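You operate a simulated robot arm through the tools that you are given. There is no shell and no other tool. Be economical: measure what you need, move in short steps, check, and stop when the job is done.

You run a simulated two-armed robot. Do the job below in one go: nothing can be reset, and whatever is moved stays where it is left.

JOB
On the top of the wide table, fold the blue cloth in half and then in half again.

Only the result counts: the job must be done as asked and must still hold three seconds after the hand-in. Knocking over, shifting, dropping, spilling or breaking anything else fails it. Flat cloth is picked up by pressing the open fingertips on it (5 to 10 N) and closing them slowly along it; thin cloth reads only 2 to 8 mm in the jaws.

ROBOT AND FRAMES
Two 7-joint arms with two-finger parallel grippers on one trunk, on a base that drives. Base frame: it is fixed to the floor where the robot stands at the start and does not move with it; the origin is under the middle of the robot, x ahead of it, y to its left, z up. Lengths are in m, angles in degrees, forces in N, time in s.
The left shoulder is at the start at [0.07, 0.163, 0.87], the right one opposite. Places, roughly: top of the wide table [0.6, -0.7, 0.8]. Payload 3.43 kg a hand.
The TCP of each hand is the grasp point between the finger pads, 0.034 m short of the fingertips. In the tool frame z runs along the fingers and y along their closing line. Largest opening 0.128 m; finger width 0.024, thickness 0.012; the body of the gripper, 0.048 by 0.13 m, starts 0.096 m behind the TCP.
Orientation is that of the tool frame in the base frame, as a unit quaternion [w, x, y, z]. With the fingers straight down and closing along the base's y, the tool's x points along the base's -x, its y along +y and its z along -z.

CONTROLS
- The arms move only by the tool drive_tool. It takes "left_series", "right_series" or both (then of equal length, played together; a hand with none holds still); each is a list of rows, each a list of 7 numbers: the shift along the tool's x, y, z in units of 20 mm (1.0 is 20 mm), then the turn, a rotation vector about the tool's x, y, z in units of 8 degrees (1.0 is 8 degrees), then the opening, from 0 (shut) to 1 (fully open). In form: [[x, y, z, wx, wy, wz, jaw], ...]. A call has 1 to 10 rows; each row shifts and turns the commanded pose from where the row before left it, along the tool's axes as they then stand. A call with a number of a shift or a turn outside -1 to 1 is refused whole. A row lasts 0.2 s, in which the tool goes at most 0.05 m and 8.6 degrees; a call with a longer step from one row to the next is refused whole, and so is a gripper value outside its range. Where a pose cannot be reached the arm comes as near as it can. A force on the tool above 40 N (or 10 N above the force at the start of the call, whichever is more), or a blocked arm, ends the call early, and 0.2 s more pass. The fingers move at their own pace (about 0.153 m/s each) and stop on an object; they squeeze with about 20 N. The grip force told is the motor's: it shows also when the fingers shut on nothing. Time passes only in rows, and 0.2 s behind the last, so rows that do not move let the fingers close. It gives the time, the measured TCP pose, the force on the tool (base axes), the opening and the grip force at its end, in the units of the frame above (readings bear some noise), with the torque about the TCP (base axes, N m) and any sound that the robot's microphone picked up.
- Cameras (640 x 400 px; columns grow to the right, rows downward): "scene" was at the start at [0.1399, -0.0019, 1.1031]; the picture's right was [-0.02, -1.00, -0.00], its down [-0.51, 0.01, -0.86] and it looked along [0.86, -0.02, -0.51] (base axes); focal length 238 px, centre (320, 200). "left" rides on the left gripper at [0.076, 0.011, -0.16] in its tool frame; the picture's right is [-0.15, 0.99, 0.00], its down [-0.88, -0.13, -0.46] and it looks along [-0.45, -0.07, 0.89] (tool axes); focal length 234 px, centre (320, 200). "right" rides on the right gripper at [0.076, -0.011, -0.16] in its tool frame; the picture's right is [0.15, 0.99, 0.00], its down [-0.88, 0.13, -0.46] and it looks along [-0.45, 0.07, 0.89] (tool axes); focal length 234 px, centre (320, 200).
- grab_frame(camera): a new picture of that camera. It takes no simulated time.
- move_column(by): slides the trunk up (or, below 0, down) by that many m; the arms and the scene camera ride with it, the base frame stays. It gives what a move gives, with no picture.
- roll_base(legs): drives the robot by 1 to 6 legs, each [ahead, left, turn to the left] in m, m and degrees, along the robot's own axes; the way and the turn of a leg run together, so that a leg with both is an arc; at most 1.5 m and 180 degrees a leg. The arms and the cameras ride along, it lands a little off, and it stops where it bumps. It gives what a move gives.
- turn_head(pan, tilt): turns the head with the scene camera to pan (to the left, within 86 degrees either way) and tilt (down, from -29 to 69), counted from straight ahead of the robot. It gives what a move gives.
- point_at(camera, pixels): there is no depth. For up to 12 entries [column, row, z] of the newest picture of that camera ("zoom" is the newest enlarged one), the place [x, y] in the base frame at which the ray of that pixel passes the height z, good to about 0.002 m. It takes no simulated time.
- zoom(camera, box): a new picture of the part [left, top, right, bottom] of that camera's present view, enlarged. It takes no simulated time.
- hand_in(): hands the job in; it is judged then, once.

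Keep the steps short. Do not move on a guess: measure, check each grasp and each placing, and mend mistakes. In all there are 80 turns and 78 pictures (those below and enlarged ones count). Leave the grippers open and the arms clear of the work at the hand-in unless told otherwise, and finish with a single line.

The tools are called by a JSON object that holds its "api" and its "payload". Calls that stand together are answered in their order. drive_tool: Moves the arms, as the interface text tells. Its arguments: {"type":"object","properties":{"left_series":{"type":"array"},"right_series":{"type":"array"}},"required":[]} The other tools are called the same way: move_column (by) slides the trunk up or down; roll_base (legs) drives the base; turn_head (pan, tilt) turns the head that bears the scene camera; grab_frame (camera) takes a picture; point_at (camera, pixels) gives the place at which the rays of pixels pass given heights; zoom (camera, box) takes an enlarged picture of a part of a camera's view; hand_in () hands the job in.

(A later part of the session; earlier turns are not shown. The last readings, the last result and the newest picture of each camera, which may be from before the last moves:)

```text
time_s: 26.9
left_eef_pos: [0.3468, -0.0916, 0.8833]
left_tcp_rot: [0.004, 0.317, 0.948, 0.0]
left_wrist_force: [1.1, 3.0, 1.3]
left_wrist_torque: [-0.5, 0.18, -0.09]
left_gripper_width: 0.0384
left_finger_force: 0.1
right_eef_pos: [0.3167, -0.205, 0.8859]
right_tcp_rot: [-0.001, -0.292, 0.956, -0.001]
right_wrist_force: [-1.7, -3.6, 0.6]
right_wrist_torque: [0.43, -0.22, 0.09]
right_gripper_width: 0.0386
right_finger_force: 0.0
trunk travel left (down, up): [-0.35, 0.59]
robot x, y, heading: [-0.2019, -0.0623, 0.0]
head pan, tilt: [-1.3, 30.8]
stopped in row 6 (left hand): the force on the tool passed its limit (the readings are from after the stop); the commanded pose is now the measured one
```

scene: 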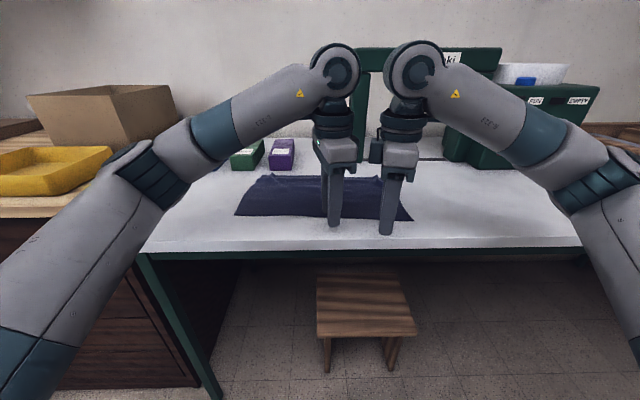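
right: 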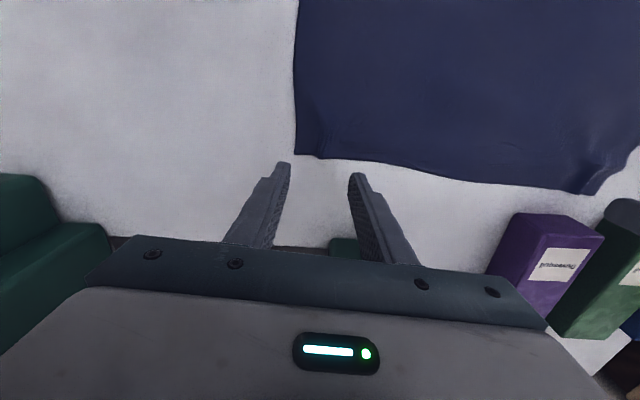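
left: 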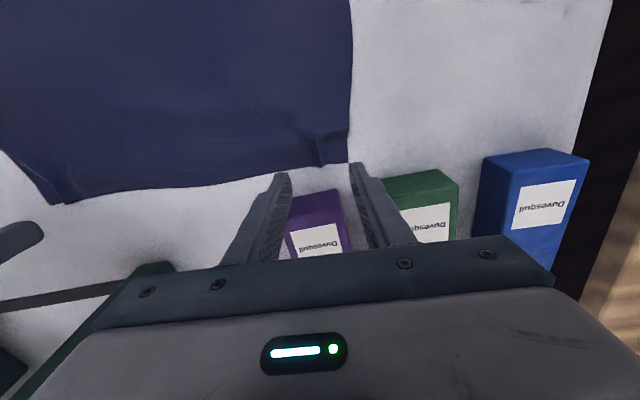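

The grippers touched each other while turning. I'll move them apart sideways and up.

{"api": "drive_tool", "payload": {"left_series": [[0.6, 0.8, 0, 0, 0, 0, 0.3], [0.6, 0.8, 0, 0, 0, 0, 0.3], [0.6, 0.8, -0.2, 0, 0, 0, 0.3], [0.6, 0.8, -0.2, 0, 0, 0, 0.3]], "right_series": [[0.56, -0.83, 0, 0, 0, 0, 0.3], [0.56, -0.83, 0, 0, 0, 0, 0.3], [0.56, -0.83, -0.2, 0, 0, 0, 0.3], [0.56, -0.83, -0.2, 0, 0, 0, 0.3]]}}

{"api": "grab_frame", "payload": {"camera": "scene"}}

```text
time_s: 27.9
left_eef_pos: [0.3485, -0.0097, 0.8905]
left_tcp_rot: [0.004, 0.317, 0.948, 0.001]
left_wrist_force: [-1.1, -0.7, -0.6]
left_wrist_torque: [-0.01, -0.04, 0.0]
left_gripper_width: 0.0386
left_finger_force: 0.1
right_eef_pos: [0.3142, -0.2847, 0.8926]
right_tcp_rot: [0.0, -0.292, 0.956, -0.001]
right_wrist_force: [-0.7, -0.4, 0.3]
right_wrist_torque: [0.0, 0.01, -0.04]
right_gripper_width: 0.0381
right_finger_force: 0.1
trunk travel left (down, up): [-0.35, 0.59]
robot x, y, heading: [-0.2003, -0.0656, 0.4]
head pan, tilt: [-1.3, 30.8]
```

```text
49 pictures are left
```

scene: 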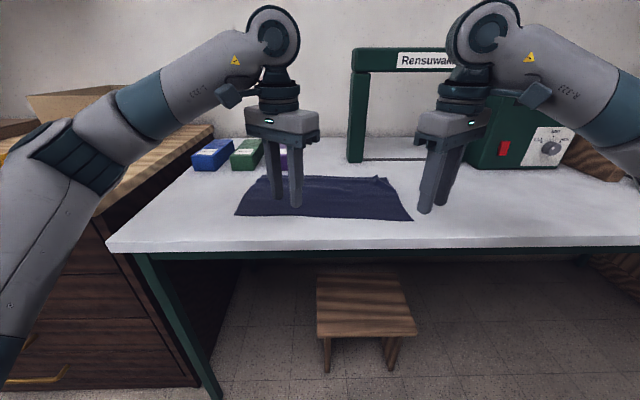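

They are clear. Now I'll yaw both the other way, left counterclockwise and right clockwise, in place.

{"api": "drive_tool", "payload": {"left_series": [[0, 0, 0, 0, 0, -1, 0.3], [0, 0, 0, 0, 0, -1, 0.3], [0, 0, 0, 0, 0, -1, 0.3], [0, 0, 0, 0, 0, -1, 0.3], [0, 0, 0, 0, 0, -1, 0.3], [0, 0, 0, 0, 0, -1, 0.3], [0, 0, 0, 0, 0, -1, 0.3], [0, 0, 0, 0, 0, -1, 0.3], [0, 0, 0, 0, 0, -1, 0.3], [0, 0, 0, 0, 0, -1, 0.3]], "right_series": [[0, 0, 0, 0, 0, 1, 0.3], [0, 0, 0, 0, 0, 1, 0.3], [0, 0, 0, 0, 0, 1, 0.3], [0, 0, 0, 0, 0, 1, 0.3], [0, 0, 0, 0, 0, 1, 0.3], [0, 0, 0, 0, 0, 1, 0.3], [0, 0, 0, 0, 0, 1, 0.3], [0, 0, 0, 0, 0, 1, 0.3], [0, 0, 0, 0, 0, 1, 0.3], [0, 0, 0, 0, 0, 1, 0.3]]}}

```text
time_s: 30.1
left_eef_pos: [0.3458, -0.0119, 0.8913]
left_tcp_rot: [0.004, -0.367, 0.93, -0.001]
left_wrist_force: [0.5, 0.4, -0.5]
left_wrist_torque: [-0.01, 0.0, -0.02]
left_gripper_width: 0.0385
left_finger_force: 0.1
right_eef_pos: [0.3162, -0.2846, 0.8931]
right_tcp_rot: [0.001, 0.392, 0.92, -0.003]
right_wrist_force: [0.1, 0.9, -0.1]
right_wrist_torque: [0.02, 0.0, -0.01]
right_gripper_width: 0.0382
right_finger_force: 0.0
trunk travel left (down, up): [-0.35, 0.59]
robot x, y, heading: [-0.2015, -0.0657, 0.3]
head pan, tilt: [-1.3, 30.8]
```

Smooth so far. I'll finish the turn.

{"api": "drive_tool", "payload": {"left_series": [[0, 0, 0, 0, 0, -0.888, 0.3], [0, 0, 0, 0, 0, -0.888, 0.3], [0, 0, 0, 0, 0, -0.888, 0.3], [0, 0, 0, 0, 0, -0.888, 0.3], [0, 0, 0, 0, 0, -0.888, 0.3], [0, 0, 0, 0, 0, -0.888, 0.3]], "right_series": [[0, 0, 0, 0, 0, 1, 0.3], [0, 0, 0, 0, 0, 1, 0.3], [0, 0, 0, 0, 0, 1, 0.3], [0, 0, 0, 0, 0, 1, 0.3], [0, 0, 0, 0, 0, 1, 0.3], [0, 0, 0, 0, 0, 1, 0.3]]}}

{"api": "zoom", "payload": {"camera": "scene", "box": [200, 110, 440, 260]}}

```text
time_s: 31.5
left_eef_pos: [0.3463, -0.0102, 0.8908]
left_tcp_rot: [0.004, -0.68, 0.733, -0.003]
left_wrist_force: [0.0, -0.7, 0.2]
left_wrist_torque: [-0.02, 0.01, 0.02]
left_gripper_width: 0.0383
left_finger_force: 0.2
right_eef_pos: [0.3168, -0.2845, 0.895]
right_tcp_rot: [0.001, 0.732, 0.681, -0.002]
right_wrist_force: [0.0, 0.5, -0.5]
right_wrist_torque: [-0.03, 0.02, -0.01]
right_gripper_width: 0.0387
right_finger_force: 0.1
trunk travel left (down, up): [-0.35, 0.59]
robot x, y, heading: [-0.1981, -0.0648, 0.2]
head pan, tilt: [-1.3, 30.8]
```

```text
2.67 times, centred on (320, 185) of scene
```

zoom: 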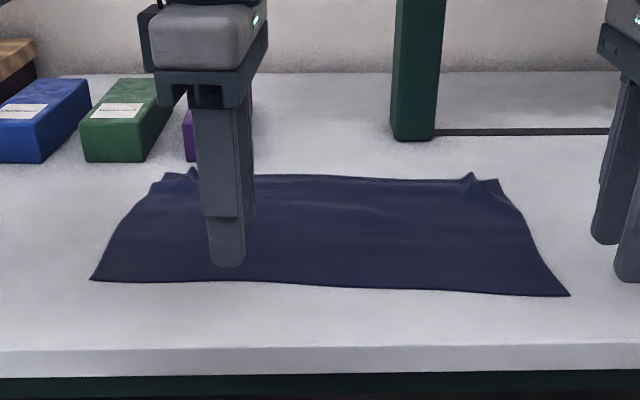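

The yaw works. I'll measure the cloth corners now.

{"api": "point_at", "payload": {"camera": "zoom", "pixels": [[157, 183, 0.8], [165, 176, 0.8], [192, 167, 0.81], [497, 180, 0.8], [470, 173, 0.81], [90, 280, 0.8], [570, 297, 0.8], [330, 177, 0.8], [400, 179, 0.8]]}}

```text
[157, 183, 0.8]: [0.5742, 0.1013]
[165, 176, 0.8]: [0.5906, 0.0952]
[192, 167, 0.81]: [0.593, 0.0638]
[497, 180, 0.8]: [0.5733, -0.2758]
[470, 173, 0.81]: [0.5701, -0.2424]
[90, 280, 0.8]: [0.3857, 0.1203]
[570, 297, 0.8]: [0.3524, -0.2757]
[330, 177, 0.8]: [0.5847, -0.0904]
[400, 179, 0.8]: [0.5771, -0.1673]
```

I'll drive to above the far edge. The targets put the far finger just beyond the edge: left TCP (0.575, 0.075) and right TCP (0.556, -0.255).

{"api": "drive_tool", "payload": {"left_series": [[-0.51, -1, 0, 0, 0, 0, 0.3], [-0.51, -1, 0, 0, 0, 0, 0.3], [-0.51, -1, 0, 0, 0, 0, 0.3], [-0.51, -1, 0, 0, 0, 0, 0.3], [-0.51, -1, 0, 0, 0, 0, 0.3], [-0.51, -1, 0, 0, 0, 0, 0.3], [-0.51, -1, 0, 0, 0, 0, 0.3], [-0.51, -1, 0, 0, 0, 0, 0.3], [-0.51, -1, 0, 0, 0, 0, 0.3], [-0.51, -1, 0, 0, 0, 0, 0.3]], "right_series": [[0.237, 1, 0, 0, 0, 0, 0.3], [0.237, 1, 0, 0, 0, 0, 0.3], [0.237, 1, 0, 0, 0, 0, 0.3], [0.237, 1, 0, 0, 0, 0, 0.3], [0.237, 1, 0, 0, 0, 0, 0.3], [0.237, 1, 0, 0, 0, 0, 0.3], [0.237, 1, 0, 0, 0, 0, 0.3], [0.237, 1, 0, 0, 0, 0, 0.3], [0.237, 1, 0, 0, 0, 0, 0.3], [0.237, 1, 0, 0, 0, 0, 0.3]]}}

{"api": "grab_frame", "payload": {"camera": "left"}}

{"api": "grab_frame", "payload": {"camera": "right"}}

```text
time_s: 33.7
left_eef_pos: [0.5552, 0.0761, 0.8915]
left_tcp_rot: [0.002, -0.678, 0.735, -0.003]
left_wrist_force: [-1.1, 0.3, 0.5]
left_wrist_torque: [0.02, 0.02, 0.0]
left_gripper_width: 0.0386
left_finger_force: 0.0
right_eef_pos: [0.518, -0.2521, 0.8954]
right_tcp_rot: [0.001, 0.731, 0.682, -0.002]
right_wrist_force: [-0.3, 0.3, -0.4]
right_wrist_torque: [0.01, 0.02, 0.03]
right_gripper_width: 0.0384
right_finger_force: 0.0
trunk travel left (down, up): [-0.35, 0.59]
robot x, y, heading: [-0.1993, -0.0642, 0.3]
head pan, tilt: [-1.3, 30.8]
```

```text
47 pictures are left
```

left: 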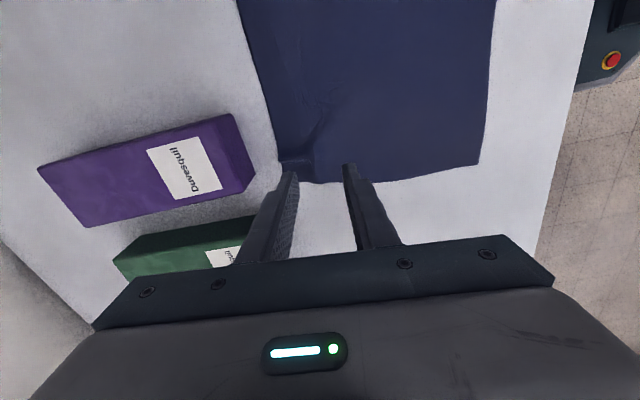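

```text
46 pictures are left
```

right: 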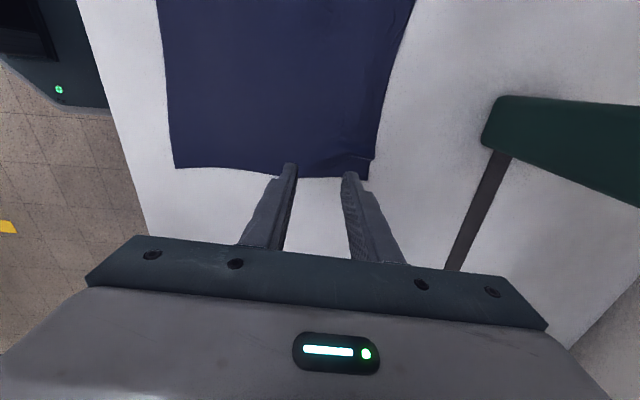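

{"api": "point_at", "payload": {"camera": "left", "pixels": [[281, 164, 0.8], [277, 150, 0.8], [270, 128, 0.8], [262, 105, 0.8], [480, 165, 0.8], [310, 178, 0.8]]}}

{"api": "point_at", "payload": {"camera": "right", "pixels": [[367, 179, 0.8], [373, 155, 0.8], [380, 128, 0.8], [387, 105, 0.8], [175, 167, 0.8]]}}

```text
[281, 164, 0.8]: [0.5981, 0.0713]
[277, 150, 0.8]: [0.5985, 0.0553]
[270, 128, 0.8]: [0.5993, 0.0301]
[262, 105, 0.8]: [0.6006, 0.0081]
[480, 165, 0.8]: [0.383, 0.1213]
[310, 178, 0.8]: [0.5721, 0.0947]
```

```text
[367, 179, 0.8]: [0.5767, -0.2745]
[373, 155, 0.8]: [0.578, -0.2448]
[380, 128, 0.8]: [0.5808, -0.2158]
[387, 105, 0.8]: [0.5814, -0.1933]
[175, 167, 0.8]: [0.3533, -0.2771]
```

Left edge at x 0.598, right edge at 0.5775. I'll position at left (0.582, 0.050) and right (0.5615, -0.245), then lower to about 4 mm above.

{"api": "drive_tool", "payload": {"left_series": [[0.4, -0.478, 0, 0, 0, 0, 0.3], [0.4, -0.478, 0, 0, 0, 0, 0.3], [0.4, -0.478, 0, 0, 0, 0, 0.3], [0, 0, 0.88, 0, 0, 0, 0.3], [0, 0, 0.88, 0, 0, 0, 0.3], [0, 0, 0.88, 0, 0, 0, 0.3], [0, 0, 0, 0, 0, 0, 0.3]], "right_series": [[0.172, 0.713, 0, 0, 0, 0, 0.3], [0.172, 0.713, 0, 0, 0, 0, 0.3], [0.172, 0.713, 0, 0, 0, 0, 0.3], [0, 0, 0.93, 0, 0, 0, 0.3], [0, 0, 0.93, 0, 0, 0, 0.3], [0, 0, 0.93, 0, 0, 0, 0.3], [0, 0, 0, 0, 0, 0, 0.3]]}}

{"api": "zoom", "payload": {"camera": "left", "box": [200, 60, 440, 210]}}

{"api": "zoom", "payload": {"camera": "right", "box": [200, 60, 440, 210]}}

```text
time_s: 35.3
left_eef_pos: [0.5815, 0.0505, 0.8408]
left_tcp_rot: [0.003, -0.68, 0.733, -0.004]
left_wrist_force: [-0.1, -0.2, -0.7]
left_wrist_torque: [0.05, -0.01, -0.01]
left_gripper_width: 0.0385
left_finger_force: 0.0
right_eef_pos: [0.5625, -0.2456, 0.8369]
right_tcp_rot: [0.002, 0.732, 0.682, -0.002]
right_wrist_force: [0.1, 0.2, 0.9]
right_wrist_torque: [-0.04, -0.01, 0.0]
right_gripper_width: 0.0384
right_finger_force: 0.1
trunk travel left (down, up): [-0.35, 0.59]
robot x, y, heading: [-0.201, -0.0655, 0.1]
head pan, tilt: [-1.3, 30.8]
```

```text
2.67 times, centred on (320, 135) of left
```

zoom: 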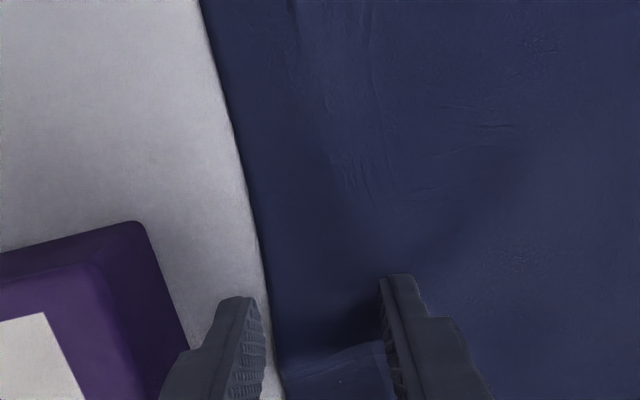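

```text
2.67 times, centred on (320, 135) of right
```

zoom: 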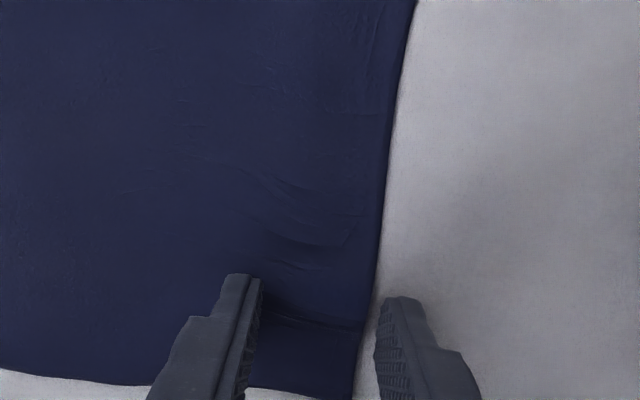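

Both hands are placed with the far finger just off the edge and the near one on the cloth. I'll lower to contact in small steps.

{"api": "drive_tool", "payload": {"left_series": [[0, 0, 0.12, 0, 0, 0, 0.3], [0, 0, 0.12, 0, 0, 0, 0.3], [0, 0, 0.08, 0, 0, 0, 0.3]], "right_series": [[0, 0, 0.05, 0, 0, 0, 0.3], [0, 0, 0.05, 0, 0, 0, 0.3], [0, 0, 0.05, 0, 0, 0, 0.3]]}}

```text
time_s: 36.1
left_eef_pos: [0.5813, 0.0499, 0.8356]
left_tcp_rot: [0.004, -0.679, 0.734, -0.004]
left_wrist_force: [1.3, 0.3, 4.8]
left_wrist_torque: [0.1, 0.15, -0.05]
left_gripper_width: 0.0378
left_finger_force: 0.1
right_eef_pos: [0.5615, -0.2446, 0.8369]
right_tcp_rot: [0.002, 0.732, 0.682, -0.002]
right_wrist_force: [-0.3, 0.5, 0.0]
right_wrist_torque: [-0.01, 0.0, -0.01]
right_gripper_width: 0.0385
right_finger_force: 0.0
trunk travel left (down, up): [-0.35, 0.59]
robot x, y, heading: [-0.2057, -0.0624, 0.3]
head pan, tilt: [-1.3, 30.8]
```

{"api": "drive_tool", "payload": {"left_series": [[0, 0, 0.05, 0, 0, 0, 0.3], [0, 0, 0.03, 0, 0, 0, 0.3]], "right_series": [[0, 0, 0.1, 0, 0, 0, 0.3], [0, 0, 0.08, 0, 0, 0, 0.3]]}}

```text
time_s: 36.7
left_eef_pos: [0.5783, 0.0503, 0.8359]
left_tcp_rot: [0.005, -0.679, 0.734, -0.003]
left_wrist_force: [2.3, 0.2, 11.3]
left_wrist_torque: [0.06, 0.19, -0.05]
left_gripper_width: 0.0371
left_finger_force: 0.0
right_eef_pos: [0.5608, -0.2452, 0.8353]
right_tcp_rot: [0.002, 0.732, 0.681, 0.001]
right_wrist_force: [1.4, -2.5, 15.5]
right_wrist_torque: [-0.08, 0.34, 0.06]
right_gripper_width: 0.0372
right_finger_force: 0.0
trunk travel left (down, up): [-0.35, 0.59]
robot x, y, heading: [-0.1996, -0.0626, 0.2]
head pan, tilt: [-1.3, 30.8]
```

Slightly firm. I'll ease up a touch and close slowly.

{"api": "drive_tool", "payload": {"left_series": [[0, 0, -0.03, 0, 0, 0, 0.3], [0, 0, 0, 0, 0, 0, 0.26], [0, 0, 0, 0, 0, 0, 0.22], [0, 0, 0, 0, 0, 0, 0.18], [0, 0, 0, 0, 0, 0, 0.14], [0, 0, 0, 0, 0, 0, 0.1], [0, 0, 0, 0, 0, 0, 0.06], [0, 0, 0, 0, 0, 0, 0.02], [0, 0, 0, 0, 0, 0, 0], [0, 0, 0, 0, 0, 0, 0]], "right_series": [[0, 0, -0.06, 0, 0, 0, 0.3], [0, 0, 0, 0, 0, 0, 0.26], [0, 0, 0, 0, 0, 0, 0.22], [0, 0, 0, 0, 0, 0, 0.18], [0, 0, 0, 0, 0, 0, 0.14], [0, 0, 0, 0, 0, 0, 0.1], [0, 0, 0, 0, 0, 0, 0.06], [0, 0, 0, 0, 0, 0, 0.02], [0, 0, 0, 0, 0, 0, 0], [0, 0, 0, 0, 0, 0, 0]]}}

{"api": "zoom", "payload": {"camera": "left", "box": [200, 60, 440, 210]}}

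{"api": "zoom", "payload": {"camera": "right", "box": [200, 60, 440, 210]}}

```text
time_s: 38.9
left_eef_pos: [0.5799, 0.0486, 0.8356]
left_tcp_rot: [0.004, -0.679, 0.734, -0.004]
left_wrist_force: [-2.8, 0.6, 14.2]
left_wrist_torque: [0.0, 0.29, -0.01]
left_gripper_width: 0.0062
left_finger_force: 20.2
right_eef_pos: [0.5599, -0.2454, 0.8362]
right_tcp_rot: [0.002, 0.732, 0.682, -0.001]
right_wrist_force: [-0.5, 0.2, 6.9]
right_wrist_torque: [0.03, 0.03, -0.01]
right_gripper_width: 0.0026
right_finger_force: 19.6
trunk travel left (down, up): [-0.35, 0.59]
robot x, y, heading: [-0.1996, -0.0661, 0.0]
head pan, tilt: [-1.3, 30.8]
```

```text
2.67 times, centred on (320, 135) of left
```

zoom: 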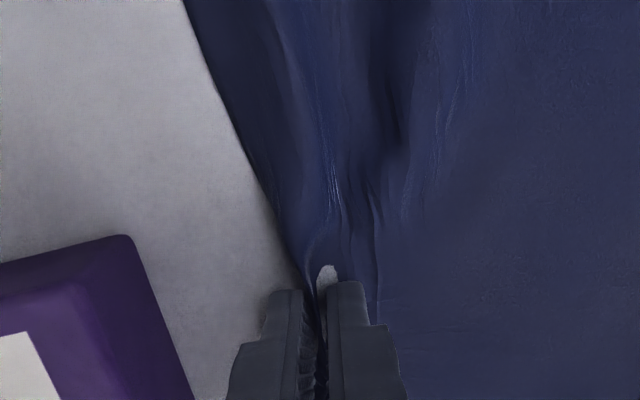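

```text
2.67 times, centred on (320, 135) of right
```

zoom: 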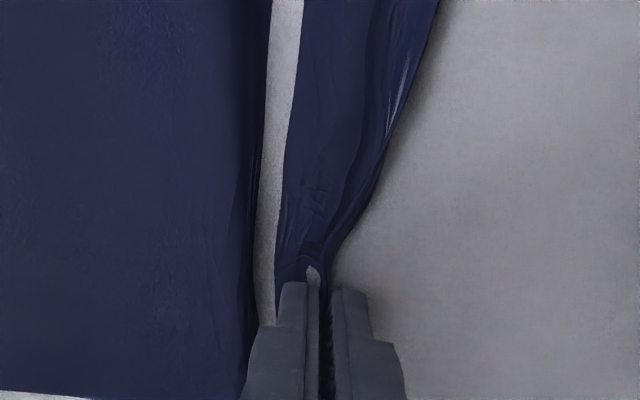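

Both hold cloth (6.2 and 2.6 mm). I'll lift 30 mm and check.

{"api": "drive_tool", "payload": {"left_series": [[0, 0, -0.3, 0, 0, 0, 0], [0, 0, -0.5, 0, 0, 0, 0], [0, 0, -0.7, 0, 0, 0, 0], [0, 0, 0, 0, 0, 0, 0]], "right_series": [[0, 0, -0.3, 0, 0, 0, 0], [0, 0, -0.5, 0, 0, 0, 0], [0, 0, -0.7, 0, 0, 0, 0], [0, 0, 0, 0, 0, 0, 0]]}}

{"api": "zoom", "payload": {"camera": "left", "box": [160, 20, 480, 220]}}

{"api": "zoom", "payload": {"camera": "right", "box": [160, 20, 480, 220]}}

{"api": "zoom", "payload": {"camera": "scene", "box": [200, 110, 440, 260]}}

```text
time_s: 39.9
left_eef_pos: [0.5809, 0.0507, 0.8612]
left_tcp_rot: [0.001, -0.679, 0.734, -0.003]
left_wrist_force: [1.3, -0.1, -0.5]
left_wrist_torque: [0.0, 0.02, -0.04]
left_gripper_width: 0.0055
left_finger_force: 20.3
right_eef_pos: [0.563, -0.2468, 0.8634]
right_tcp_rot: [0.001, 0.732, 0.682, -0.002]
right_wrist_force: [-0.8, 0.9, -0.6]
right_wrist_torque: [0.01, -0.03, 0.0]
right_gripper_width: 0.0022
right_finger_force: 20.4
trunk travel left (down, up): [-0.35, 0.59]
robot x, y, heading: [-0.1998, -0.0664, 0.1]
head pan, tilt: [-1.3, 30.8]
```

```text
2.00 times, centred on (320, 120) of left
```

zoom: 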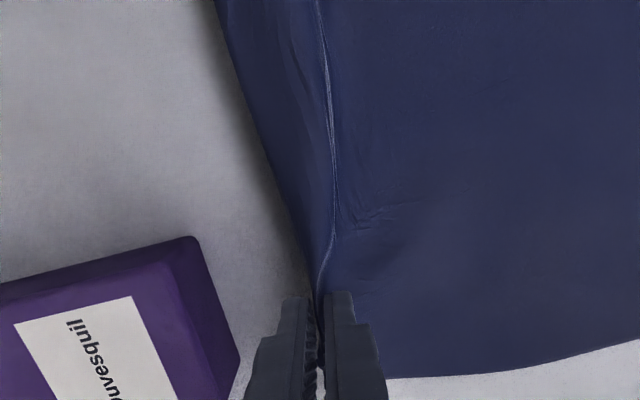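

```text
2.00 times, centred on (320, 120) of right
```

zoom: 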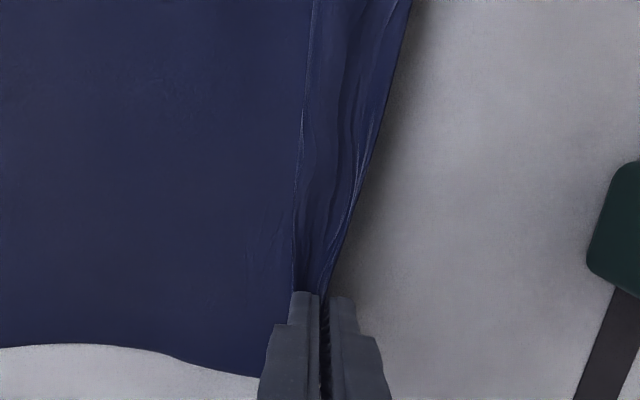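

```text
2.67 times, centred on (320, 185) of scene
```

zoom: 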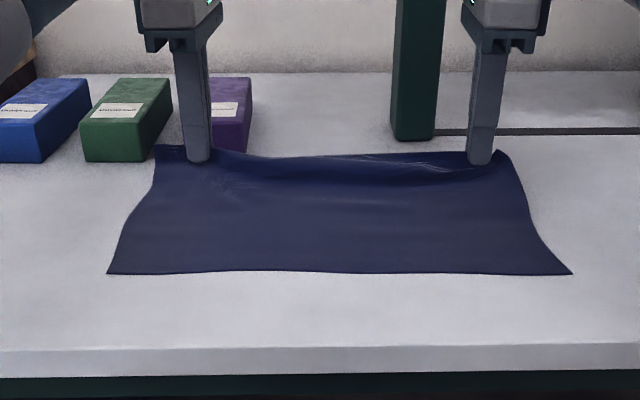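

Both grips hold, with about a 17 mm flap beyond each pinch, which I'll account for. I'll measure the near edge now.

{"api": "point_at", "payload": {"camera": "zoom", "pixels": [[107, 273, 0.8], [572, 274, 0.8], [200, 272, 0.8], [480, 274, 0.8], [340, 271, 0.8], [158, 147, 0.8], [510, 152, 0.8]]}}

```text
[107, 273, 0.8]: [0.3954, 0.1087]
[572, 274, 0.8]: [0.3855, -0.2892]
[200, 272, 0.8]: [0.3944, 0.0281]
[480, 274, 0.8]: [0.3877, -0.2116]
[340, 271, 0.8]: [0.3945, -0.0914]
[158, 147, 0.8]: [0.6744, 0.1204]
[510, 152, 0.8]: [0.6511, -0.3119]
```

The near edge shows each pinch swallowed 33–43 mm of cloth, which is too much. I'll lay it down, release, and regrip with a much narrower opening right at the edge.

{"api": "drive_tool", "payload": {"left_series": [[0, 0, 0.6, 0, 0, 0, 0], [0, 0, 0.6, 0, 0, 0, 0], [0, -0.5, 0, 0, 0, 0, 0], [0, 0, 0, 0, 0, 0, 0.1], [0, 0, 0, 0, 0, 0, 0.3], [0, 0, 0, 0, 0, 0, 0.45], [0, 0, -0.5, 0, 0, 0, 0.45], [0, 0, -0.9, 0, 0, 0, 0.45], [0, 0, -0.9, 0, 0, 0, 0.45], [0, 0, -0.5, 0, 0, 0, 0.45]], "right_series": [[0, 0, 0.6, 0, 0, 0, 0], [0, 0, 0.6, 0, 0, 0, 0], [0, 0.5, 0, 0, 0, 0, 0], [0, 0, 0, 0, 0, 0, 0.1], [0, 0, 0, 0, 0, 0, 0.3], [0, 0, 0, 0, 0, 0, 0.45], [0, 0, -0.5, 0, 0, 0, 0.45], [0, 0, -0.9, 0, 0, 0, 0.45], [0, 0, -0.9, 0, 0, 0, 0.45], [0, 0, -0.5, 0, 0, 0, 0.45]]}}

{"api": "grab_frame", "payload": {"camera": "left"}}

{"api": "grab_frame", "payload": {"camera": "right"}}

{"api": "zoom", "payload": {"camera": "scene", "box": [200, 110, 440, 260]}}

```text
time_s: 42.1
left_eef_pos: [0.5815, 0.0501, 0.8934]
left_tcp_rot: [0.003, -0.679, 0.734, -0.003]
left_wrist_force: [0.2, 0.4, -0.1]
left_wrist_torque: [0.0, -0.02, 0.0]
left_gripper_width: 0.0576
left_finger_force: 0.0
left hand out of reach, approached as far as the arm can: row 9, 10
right_eef_pos: [0.5717, -0.2483, 0.8957]
right_tcp_rot: [0.001, 0.732, 0.681, -0.001]
right_wrist_force: [-0.3, 0.6, -0.5]
right_wrist_torque: [-0.02, 0.01, 0.03]
right_gripper_width: 0.0574
right_finger_force: 0.1
trunk travel left (down, up): [-0.35, 0.59]
robot x, y, heading: [-0.1962, -0.063, 0.2]
head pan, tilt: [-1.3, 30.8]
```

```text
38 pictures are left
```

left: 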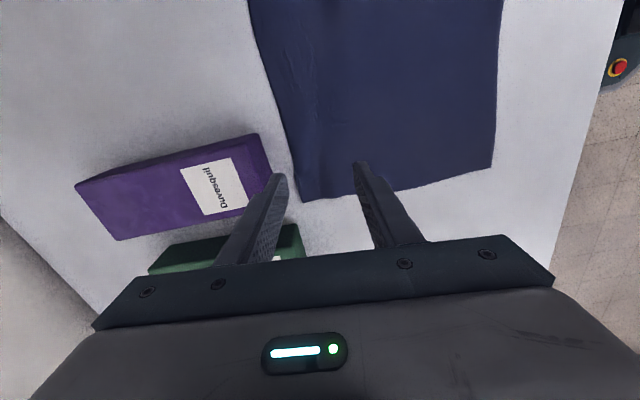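

```text
37 pictures are left
```

right: 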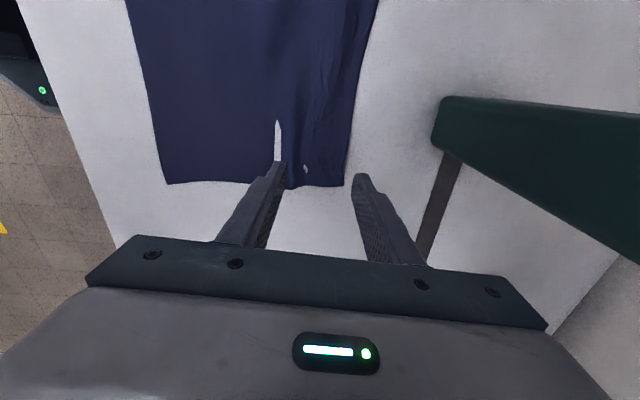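

```text
2.67 times, centred on (320, 185) of scene
```

zoom: 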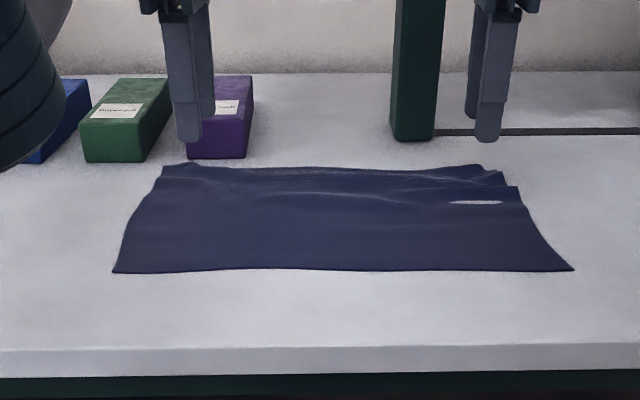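

{"api": "point_at", "payload": {"camera": "left", "pixels": [[299, 200, 0.8], [292, 175, 0.8], [286, 150, 0.8], [278, 120, 0.8], [492, 165, 0.8]]}}

{"api": "point_at", "payload": {"camera": "right", "pixels": [[344, 187, 0.8], [347, 170, 0.8], [351, 145, 0.8], [355, 120, 0.8], [170, 184, 0.8], [290, 188, 0.8]]}}

```text
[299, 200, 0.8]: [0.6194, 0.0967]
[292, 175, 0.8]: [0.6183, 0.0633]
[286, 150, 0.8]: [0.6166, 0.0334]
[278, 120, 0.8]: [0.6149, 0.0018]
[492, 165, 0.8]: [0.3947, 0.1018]
```

```text
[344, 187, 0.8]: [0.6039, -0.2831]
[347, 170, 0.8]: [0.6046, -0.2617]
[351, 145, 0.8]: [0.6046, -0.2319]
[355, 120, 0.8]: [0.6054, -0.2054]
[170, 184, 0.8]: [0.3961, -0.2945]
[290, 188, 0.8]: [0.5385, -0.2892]
```

The cloth's far edge is now at 0.618, close to the boxes, so I'll drag it about 45 mm nearer. First I lower narrow-open fingertips onto it.

{"api": "drive_tool", "payload": {"left_series": [[0, 0.2, 0.9, 0, 0, 0, 0.2], [0, 0, 0.9, 0, 0, 0, 0.2], [0, 0, 0.9, 0, 0, 0, 0.2], [0, 0, 0.1, 0, 0, 0, 0.2], [0, 0, 0.1, 0, 0, 0, 0.2], [0, 0, 0, 0, 0, 0, 0.2]], "right_series": [[0, 0, 0.95, 0, 0, 0, 0.2], [0, 0, 0.95, 0, 0, 0, 0.2], [0, 0, 0.9, 0, 0, 0, 0.2], [0, 0, 0.1, 0, 0, 0, 0.2], [0, 0, 0.1, 0, 0, 0, 0.2], [0, 0, 0, 0, 0, 0, 0.2]]}}

```text
time_s: 43.5
left_eef_pos: [0.5767, 0.0506, 0.8363]
left_tcp_rot: [0.003, -0.68, 0.734, -0.004]
left_wrist_force: [-0.5, -0.5, 0.2]
left_wrist_torque: [0.05, 0.02, 0.01]
left_gripper_width: 0.0255
left_finger_force: 0.0
right_eef_pos: [0.572, -0.2466, 0.8373]
right_tcp_rot: [0.001, 0.732, 0.681, -0.002]
right_wrist_force: [-0.7, -0.6, 4.5]
right_wrist_torque: [0.01, -0.04, 0.0]
right_gripper_width: 0.0252
right_finger_force: 0.0
trunk travel left (down, up): [-0.35, 0.59]
robot x, y, heading: [-0.1999, -0.0656, 0.3]
head pan, tilt: [-1.3, 30.8]
```

{"api": "drive_tool", "payload": {"left_series": [[0, 0, 0.12, 0, 0, 0, 0.2], [0, 0.5, 0.03, 0, 0, 0, 0.2], [0, 0.5, 0, 0, 0, 0, 0.2], [0, 0.5, 0, 0, 0, 0, 0.2], [0, 0.5, 0, 0, 0, 0, 0.2], [0, 0.25, 0, 0, 0, 0, 0.2], [0, 0, -0.5, 0, 0, 0, 0.2], [0, 0, -0.9, 0, 0, 0, 0.2]], "right_series": [[0, 0, 0.05, 0, 0, 0, 0.2], [0, -0.5, 0, 0, 0, 0, 0.2], [0, -0.5, 0, 0, 0, 0, 0.2], [0, -0.5, 0, 0, 0, 0, 0.2], [0, -0.5, 0, 0, 0, 0, 0.2], [0, -0.25, 0, 0, 0, 0, 0.2], [0, 0, -0.5, 0, 0, 0, 0.2], [0, 0, -0.9, 0, 0, 0, 0.2]]}}

{"api": "zoom", "payload": {"camera": "scene", "box": [200, 110, 440, 260]}}

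```text
time_s: 45.3
left_eef_pos: [0.5308, 0.0523, 0.8595]
left_tcp_rot: [0.002, -0.679, 0.734, -0.003]
left_wrist_force: [-0.7, 0.1, -0.5]
left_wrist_torque: [-0.01, -0.01, -0.02]
left_gripper_width: 0.0254
left_finger_force: 0.0
right_eef_pos: [0.5265, -0.2421, 0.863]
right_tcp_rot: [0.0, 0.732, 0.681, -0.001]
right_wrist_force: [0.5, -0.9, 0.1]
right_wrist_torque: [0.0, -0.01, 0.01]
right_gripper_width: 0.0255
right_finger_force: 0.0
trunk travel left (down, up): [-0.35, 0.59]
robot x, y, heading: [-0.1983, -0.0641, 0.1]
head pan, tilt: [-1.3, 30.8]
```

```text
2.67 times, centred on (320, 185) of scene
```

zoom: 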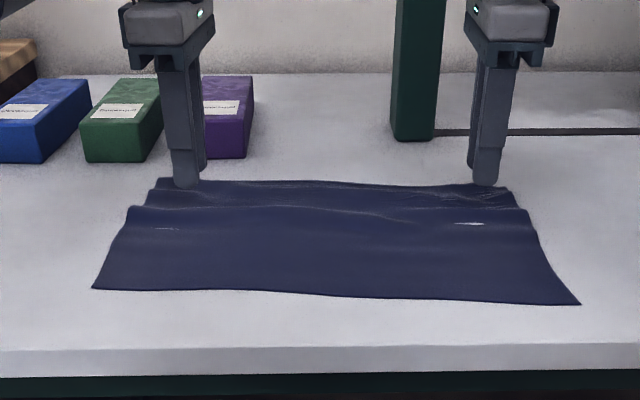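

The cloth moved nearer. I'll measure the edges from both wrist cameras before the narrow edge grip.

{"api": "grab_frame", "payload": {"camera": "left"}}

{"api": "grab_frame", "payload": {"camera": "right"}}

{"api": "point_at", "payload": {"camera": "zoom", "pixels": [[92, 289, 0.8], [580, 304, 0.8], [165, 180, 0.8], [508, 188, 0.8]]}}

```text
34 pictures are left
```

left: 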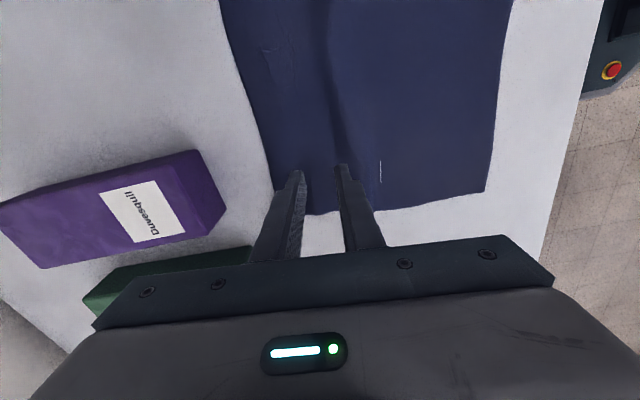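

```text
33 pictures are left
```

right: 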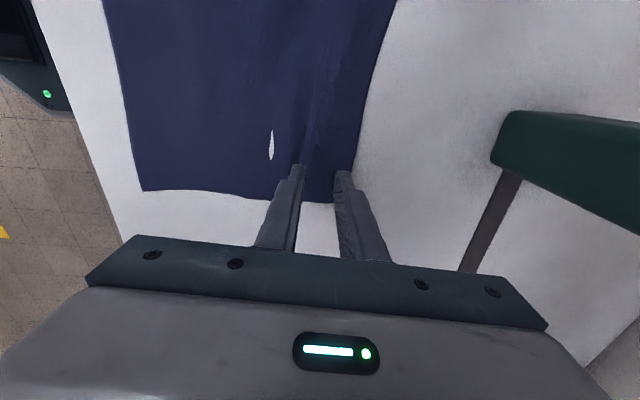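

```text
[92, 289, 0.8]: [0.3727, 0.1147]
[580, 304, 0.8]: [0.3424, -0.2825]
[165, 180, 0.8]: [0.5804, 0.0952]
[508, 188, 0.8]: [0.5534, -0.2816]
```

{"api": "point_at", "payload": {"camera": "left", "pixels": [[272, 175, 0.8], [266, 150, 0.8], [257, 125, 0.8]]}}

{"api": "point_at", "payload": {"camera": "right", "pixels": [[353, 170, 0.8], [358, 145, 0.8], [364, 120, 0.8], [333, 203, 0.8]]}}

```text
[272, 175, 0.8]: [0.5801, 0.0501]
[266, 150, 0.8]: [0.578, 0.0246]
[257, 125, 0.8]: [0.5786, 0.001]
```

```text
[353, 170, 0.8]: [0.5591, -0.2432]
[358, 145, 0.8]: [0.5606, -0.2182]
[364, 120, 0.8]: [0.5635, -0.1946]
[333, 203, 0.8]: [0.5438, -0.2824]
```

Left edge 0.580, right edge about 0.557. I'll move to TCP left (0.575, 0.068) and right (0.552, -0.255) with an 18 mm opening, then go down to contact.

{"api": "drive_tool", "payload": {"left_series": [[-0.32, -0.715, 0, 0, 0, 0, 0.14], [-0.32, -0.715, 0, 0, 0, 0, 0.14], [-0.32, -0.715, 0, 0, 0, 0, 0.14], [0, 0, 0.5, 0, 0, 0, 0.14], [0, 0, 0.5, 0, 0, 0, 0.14], [0, 0, 0.15, 0, 0, 0, 0.14], [0, 0, 0.1, 0, 0, 0, 0.14]], "right_series": [[-0.18, 0.44, 0, 0, 0, 0, 0.14], [-0.18, 0.44, 0, 0, 0, 0, 0.14], [-0.18, 0.44, 0, 0, 0, 0, 0.14], [0, 0, 0.6, 0, 0, 0, 0.14], [0, 0, 0.5, 0, 0, 0, 0.14], [0, 0, 0.15, 0, 0, 0, 0.14], [0, 0, 0.1, 0, 0, 0, 0.14]]}}

{"api": "zoom", "payload": {"camera": "left", "box": [220, 60, 420, 210]}}

{"api": "zoom", "payload": {"camera": "right", "box": [220, 60, 420, 210]}}

```text
time_s: 46.9
left_eef_pos: [0.5747, 0.0699, 0.8364]
left_tcp_rot: [0.003, -0.679, 0.734, -0.003]
left_wrist_force: [-0.3, -0.7, 0.3]
left_wrist_torque: [-0.01, -0.03, 0.01]
left_gripper_width: 0.0179
left_finger_force: 0.0
right_eef_pos: [0.5537, -0.2567, 0.8362]
right_tcp_rot: [0.001, 0.732, 0.681, -0.002]
right_wrist_force: [0.7, 0.4, 2.4]
right_wrist_torque: [0.0, 0.04, -0.02]
right_gripper_width: 0.0177
right_finger_force: 0.2
trunk travel left (down, up): [-0.35, 0.59]
robot x, y, heading: [-0.1993, -0.0692, 0.0]
head pan, tilt: [-1.3, 30.8]
```

```text
2.67 times, centred on (320, 135) of left
```

zoom: 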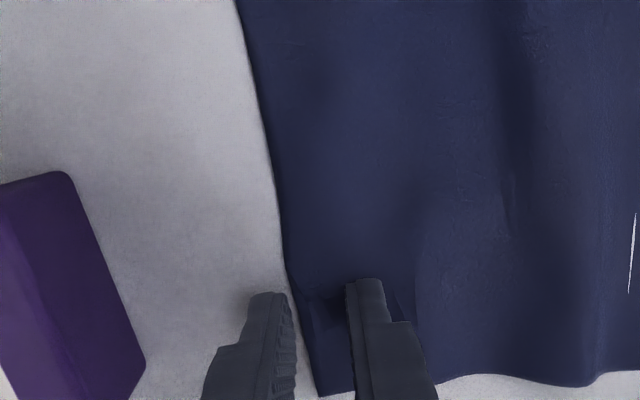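

```text
2.67 times, centred on (320, 135) of right
```

zoom: 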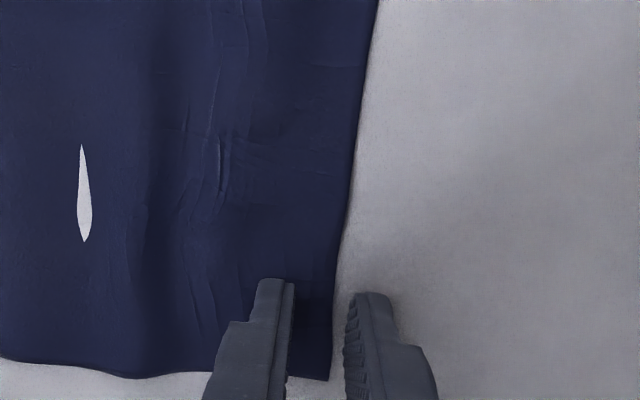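

The placement is good. I'll press a little more and close slowly.

{"api": "drive_tool", "payload": {"left_series": [[0, 0, 0.1, 0, 0, 0, 0.14], [0, 0, 0.08, 0, 0, 0, 0.14], [0, 0, 0, 0, 0, 0, 0.12], [0, 0, 0, 0, 0, 0, 0.1], [0, 0, 0, 0, 0, 0, 0.08], [0, 0, 0, 0, 0, 0, 0.06], [0, 0, 0, 0, 0, 0, 0.04], [0, 0, 0, 0, 0, 0, 0.02], [0, 0, 0, 0, 0, 0, 0], [0, 0, 0, 0, 0, 0, 0]], "right_series": [[0, 0, 0.05, 0, 0, 0, 0.14], [0, 0, 0.04, 0, 0, 0, 0.14], [0, 0, 0, 0, 0, 0, 0.12], [0, 0, 0, 0, 0, 0, 0.1], [0, 0, 0, 0, 0, 0, 0.08], [0, 0, 0, 0, 0, 0, 0.06], [0, 0, 0, 0, 0, 0, 0.04], [0, 0, 0, 0, 0, 0, 0.02], [0, 0, 0, 0, 0, 0, 0], [0, 0, 0, 0, 0, 0, 0]]}}

{"api": "drive_tool", "payload": {"left_series": [[0, 0, -0.3, 0, 0, 0, 0], [0, 0, -0.5, 0, 0, 0, 0], [0, 0, -0.6, 0, 0, 0, 0]], "right_series": [[0, 0, -0.3, 0, 0, 0, 0], [0, 0, -0.5, 0, 0, 0, 0], [0, 0, -0.6, 0, 0, 0, 0]]}}

{"api": "zoom", "payload": {"camera": "scene", "box": [200, 110, 440, 260]}}

{"api": "zoom", "payload": {"camera": "right", "box": [160, 20, 480, 220]}}

```text
time_s: 49.1
left_eef_pos: [0.5733, 0.0693, 0.8354]
left_tcp_rot: [0.005, -0.679, 0.734, -0.004]
left_wrist_force: [-0.4, -0.3, 19.2]
left_wrist_torque: [0.03, 0.16, 0.02]
left_gripper_width: 0.0081
left_finger_force: 20.1
right_eef_pos: [0.5507, -0.2576, 0.8353]
right_tcp_rot: [0.003, 0.732, 0.681, 0.001]
right_wrist_force: [-0.7, -0.1, 11.1]
right_wrist_torque: [-0.01, 0.01, 0.01]
right_gripper_width: 0.0003
right_finger_force: 19.9
trunk travel left (down, up): [-0.35, 0.59]
robot x, y, heading: [-0.1995, -0.0668, 0.1]
head pan, tilt: [-1.3, 30.8]
```

```text
time_s: 49.9
left_eef_pos: [0.5749, 0.0699, 0.8588]
left_tcp_rot: [0.003, -0.68, 0.733, -0.002]
left_wrist_force: [0.5, -1.3, 0.3]
left_wrist_torque: [-0.03, -0.04, -0.02]
left_gripper_width: 0.0021
left_finger_force: 20.8
right_eef_pos: [0.5539, -0.2562, 0.8602]
right_tcp_rot: [0.0, 0.732, 0.681, -0.001]
right_wrist_force: [-0.5, 0.0, -0.1]
right_wrist_torque: [0.01, 0.0, 0.0]
right_gripper_width: 0.0
right_finger_force: 20.6
trunk travel left (down, up): [-0.35, 0.59]
robot x, y, heading: [-0.1986, -0.0636, -0.1]
head pan, tilt: [-1.3, 30.8]
```

```text
2.67 times, centred on (320, 185) of scene
```

zoom: 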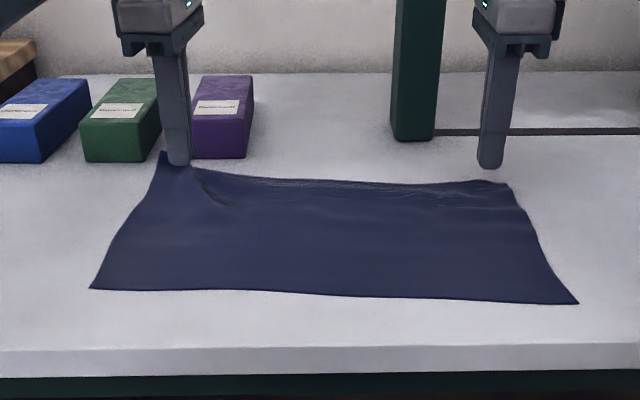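

```text
2.00 times, centred on (320, 120) of right
```

zoom: 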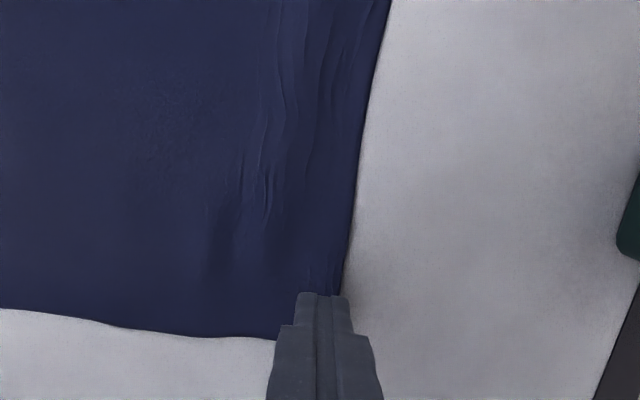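

The left has the edge well (2.1 mm). The right slipped off, so I'll retry the right alone with a 25 mm opening and slightly more inside.

{"api": "drive_tool", "payload": {"right_series": [[0, -0.3, 0, 0, 0, 0, 0.2], [0, 0, 0.5, 0, 0, 0, 0.2], [0, 0, 0.5, 0, 0, 0, 0.2], [0, 0, 0.22, 0, 0, 0, 0.2], [0, 0, 0.1, 0, 0, 0, 0.2]]}}

{"api": "zoom", "payload": {"camera": "right", "box": [220, 60, 420, 210]}}

```text
time_s: 51.1
left_eef_pos: [0.5753, 0.0697, 0.8593]
left_tcp_rot: [0.003, -0.679, 0.734, -0.003]
left_wrist_force: [-0.4, 0.0, 0.1]
left_wrist_torque: [-0.03, 0.01, -0.01]
left_gripper_width: 0.0018
left_finger_force: 19.8
right_eef_pos: [0.5463, -0.2555, 0.8353]
right_tcp_rot: [0.002, 0.732, 0.681, 0.0]
right_wrist_force: [1.9, 0.5, 6.8]
right_wrist_torque: [-0.03, -0.04, -0.02]
right_gripper_width: 0.0256
right_finger_force: 0.1
trunk travel left (down, up): [-0.35, 0.59]
robot x, y, heading: [-0.2054, -0.0644, 0.2]
head pan, tilt: [-1.3, 30.8]
```

```text
2.67 times, centred on (320, 135) of right
```

zoom: 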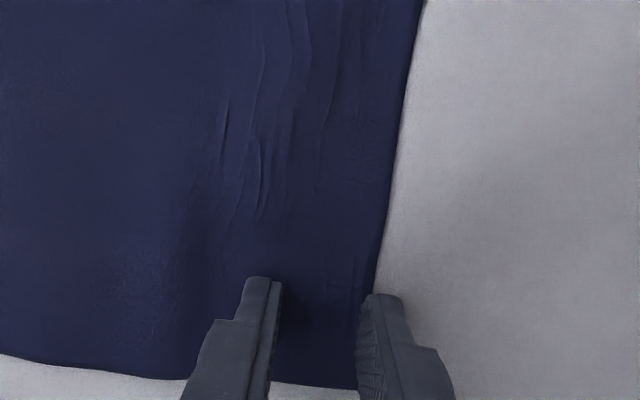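

Contact at 6.8 N with the edge just at the far finger. I'll close slowly and then lift.

{"api": "drive_tool", "payload": {"right_series": [[0, 0, 0.03, 0, 0, 0, 0.18], [0, 0, 0, 0, 0, 0, 0.155], [0, 0, 0, 0, 0, 0, 0.13], [0, 0, 0, 0, 0, 0, 0.105], [0, 0, 0, 0, 0, 0, 0.08], [0, 0, 0, 0, 0, 0, 0.055], [0, 0, 0, 0, 0, 0, 0.03], [0, 0, 0, 0, 0, 0, 0], [0, 0, 0, 0, 0, 0, 0], [0, 0, 0, 0, 0, 0, 0]]}}

{"api": "drive_tool", "payload": {"right_series": [[0, 0, -0.3, 0, 0, 0, 0], [0, 0, -0.5, 0, 0, 0, 0], [0, 0, -0.6, 0, 0, 0, 0]]}}

{"api": "zoom", "payload": {"camera": "scene", "box": [200, 110, 440, 260]}}

```text
time_s: 53.3
left_eef_pos: [0.5742, 0.0705, 0.861]
left_tcp_rot: [0.003, -0.679, 0.734, -0.003]
left_wrist_force: [-1.3, -0.4, -0.2]
left_wrist_torque: [-0.02, -0.03, 0.0]
left_gripper_width: 0.0018
left_finger_force: 20.6
right_eef_pos: [0.5458, -0.2558, 0.8354]
right_tcp_rot: [0.002, 0.732, 0.682, -0.002]
right_wrist_force: [2.4, 0.8, 15.9]
right_wrist_torque: [0.05, -0.08, -0.01]
right_gripper_width: 0.0
right_finger_force: 19.7
trunk travel left (down, up): [-0.35, 0.59]
robot x, y, heading: [-0.1985, -0.0654, 0.0]
head pan, tilt: [-1.3, 30.8]
```

```text
time_s: 54.1
left_eef_pos: [0.5759, 0.0698, 0.859]
left_tcp_rot: [0.003, -0.68, 0.734, -0.003]
left_wrist_force: [-1.0, -0.2, 0.8]
left_wrist_torque: [0.02, 0.02, 0.02]
left_gripper_width: 0.002
left_finger_force: 20.1
right_eef_pos: [0.5474, -0.256, 0.8626]
right_tcp_rot: [0.0, 0.731, 0.682, -0.002]
right_wrist_force: [-0.3, -0.1, 0.6]
right_wrist_torque: [-0.01, -0.01, 0.02]
right_gripper_width: 0.0
right_finger_force: 20.4
trunk travel left (down, up): [-0.35, 0.59]
robot x, y, heading: [-0.2016, -0.0612, 0.2]
head pan, tilt: [-1.3, 30.8]
```

```text
2.67 times, centred on (320, 185) of scene
```

zoom: 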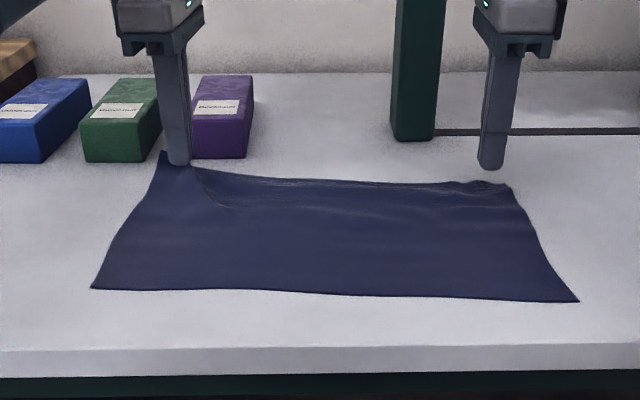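

It slipped again. This time I'll have both fingertips on the cloth, with a 20 mm opening about 17 mm inside the edge.

{"api": "drive_tool", "payload": {"right_series": [[0, -0.4, 0, 0, 0, 0, 0.16], [0, 0, 0.5, 0, 0, 0, 0.16], [0, 0, 0.5, 0, 0, 0, 0.16], [0, 0, 0.25, 0, 0, 0, 0.16], [0, 0, 0.15, 0, 0, 0, 0.16]]}}

{"api": "zoom", "payload": {"camera": "right", "box": [220, 60, 420, 210]}}

```text
time_s: 55.3
left_eef_pos: [0.5748, 0.0704, 0.8584]
left_tcp_rot: [0.003, -0.679, 0.734, -0.004]
left_wrist_force: [-0.8, 0.7, -0.4]
left_wrist_torque: [0.01, -0.02, -0.02]
left_gripper_width: 0.0018
left_finger_force: 20.4
right_eef_pos: [0.5379, -0.2553, 0.8357]
right_tcp_rot: [0.001, 0.732, 0.682, -0.001]
right_wrist_force: [-0.1, 0.0, 3.8]
right_wrist_torque: [-0.02, -0.08, -0.01]
right_gripper_width: 0.0207
right_finger_force: 0.6
trunk travel left (down, up): [-0.35, 0.59]
robot x, y, heading: [-0.2014, -0.0653, 0.1]
head pan, tilt: [-1.3, 30.8]
```

```text
2.67 times, centred on (320, 135) of right
```

zoom: 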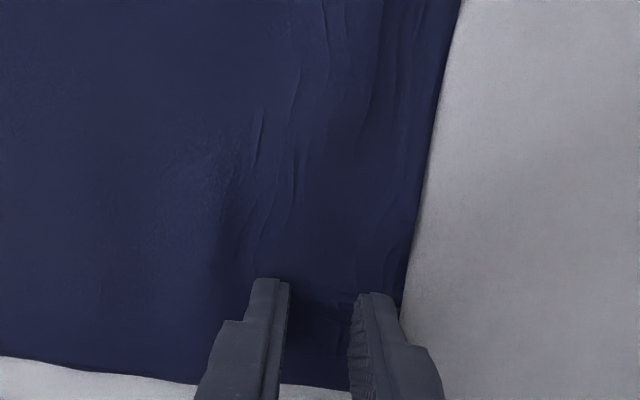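

Now the edge is just outside the far finger and both tips are on the cloth. I'll press to about 8 N, close slowly, and lift.

{"api": "drive_tool", "payload": {"right_series": [[0, 0, 0.07, 0, 0, 0, 0.16], [0, 0, 0.02, 0, 0, 0, 0.145], [0, 0, 0, 0, 0, 0, 0.125], [0, 0, 0, 0, 0, 0, 0.105], [0, 0, 0, 0, 0, 0, 0.085], [0, 0, 0, 0, 0, 0, 0.065], [0, 0, 0, 0, 0, 0, 0.045], [0, 0, 0, 0, 0, 0, 0.02], [0, 0, 0, 0, 0, 0, 0], [0, 0, 0, 0, 0, 0, 0]]}}

{"api": "drive_tool", "payload": {"right_series": [[0, 0, -0.3, 0, 0, 0, 0], [0, 0, -0.5, 0, 0, 0, 0], [0, 0, -0.6, 0, 0, 0, 0]]}}

{"api": "zoom", "payload": {"camera": "scene", "box": [200, 110, 440, 260]}}

```text
time_s: 57.5
left_eef_pos: [0.5736, 0.0707, 0.8613]
left_tcp_rot: [0.004, -0.68, 0.734, -0.005]
left_wrist_force: [-0.2, -0.6, 0.0]
left_wrist_torque: [-0.01, 0.04, 0.0]
left_gripper_width: 0.0019
left_finger_force: 19.9
right_eef_pos: [0.5369, -0.2544, 0.8353]
right_tcp_rot: [0.003, 0.732, 0.681, 0.0]
right_wrist_force: [3.6, -1.6, 27.5]
right_wrist_torque: [-0.07, -0.16, -0.02]
right_gripper_width: 0.0
right_finger_force: 20.1
trunk travel left (down, up): [-0.35, 0.59]
robot x, y, heading: [-0.203, -0.0641, 0.3]
head pan, tilt: [-1.3, 30.8]
```

```text
time_s: 58.3
left_eef_pos: [0.5761, 0.0701, 0.8588]
left_tcp_rot: [0.002, -0.679, 0.734, -0.003]
left_wrist_force: [0.0, 0.7, -0.3]
left_wrist_torque: [-0.01, -0.01, 0.04]
left_gripper_width: 0.0018
left_finger_force: 20.4
right_eef_pos: [0.5391, -0.2569, 0.8584]
right_tcp_rot: [0.0, 0.732, 0.681, -0.002]
right_wrist_force: [0.1, -0.4, -0.2]
right_wrist_torque: [-0.01, 0.03, -0.03]
right_gripper_width: 0.0
right_finger_force: 20.3
trunk travel left (down, up): [-0.35, 0.59]
robot x, y, heading: [-0.2021, -0.0649, 0.3]
head pan, tilt: [-1.3, 30.8]
```

```text
2.67 times, centred on (320, 185) of scene
```

zoom: 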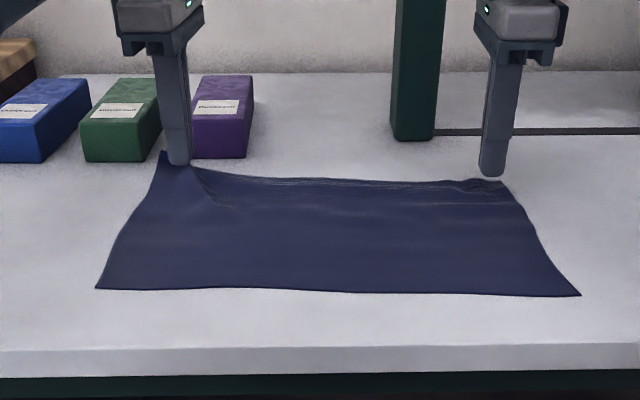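

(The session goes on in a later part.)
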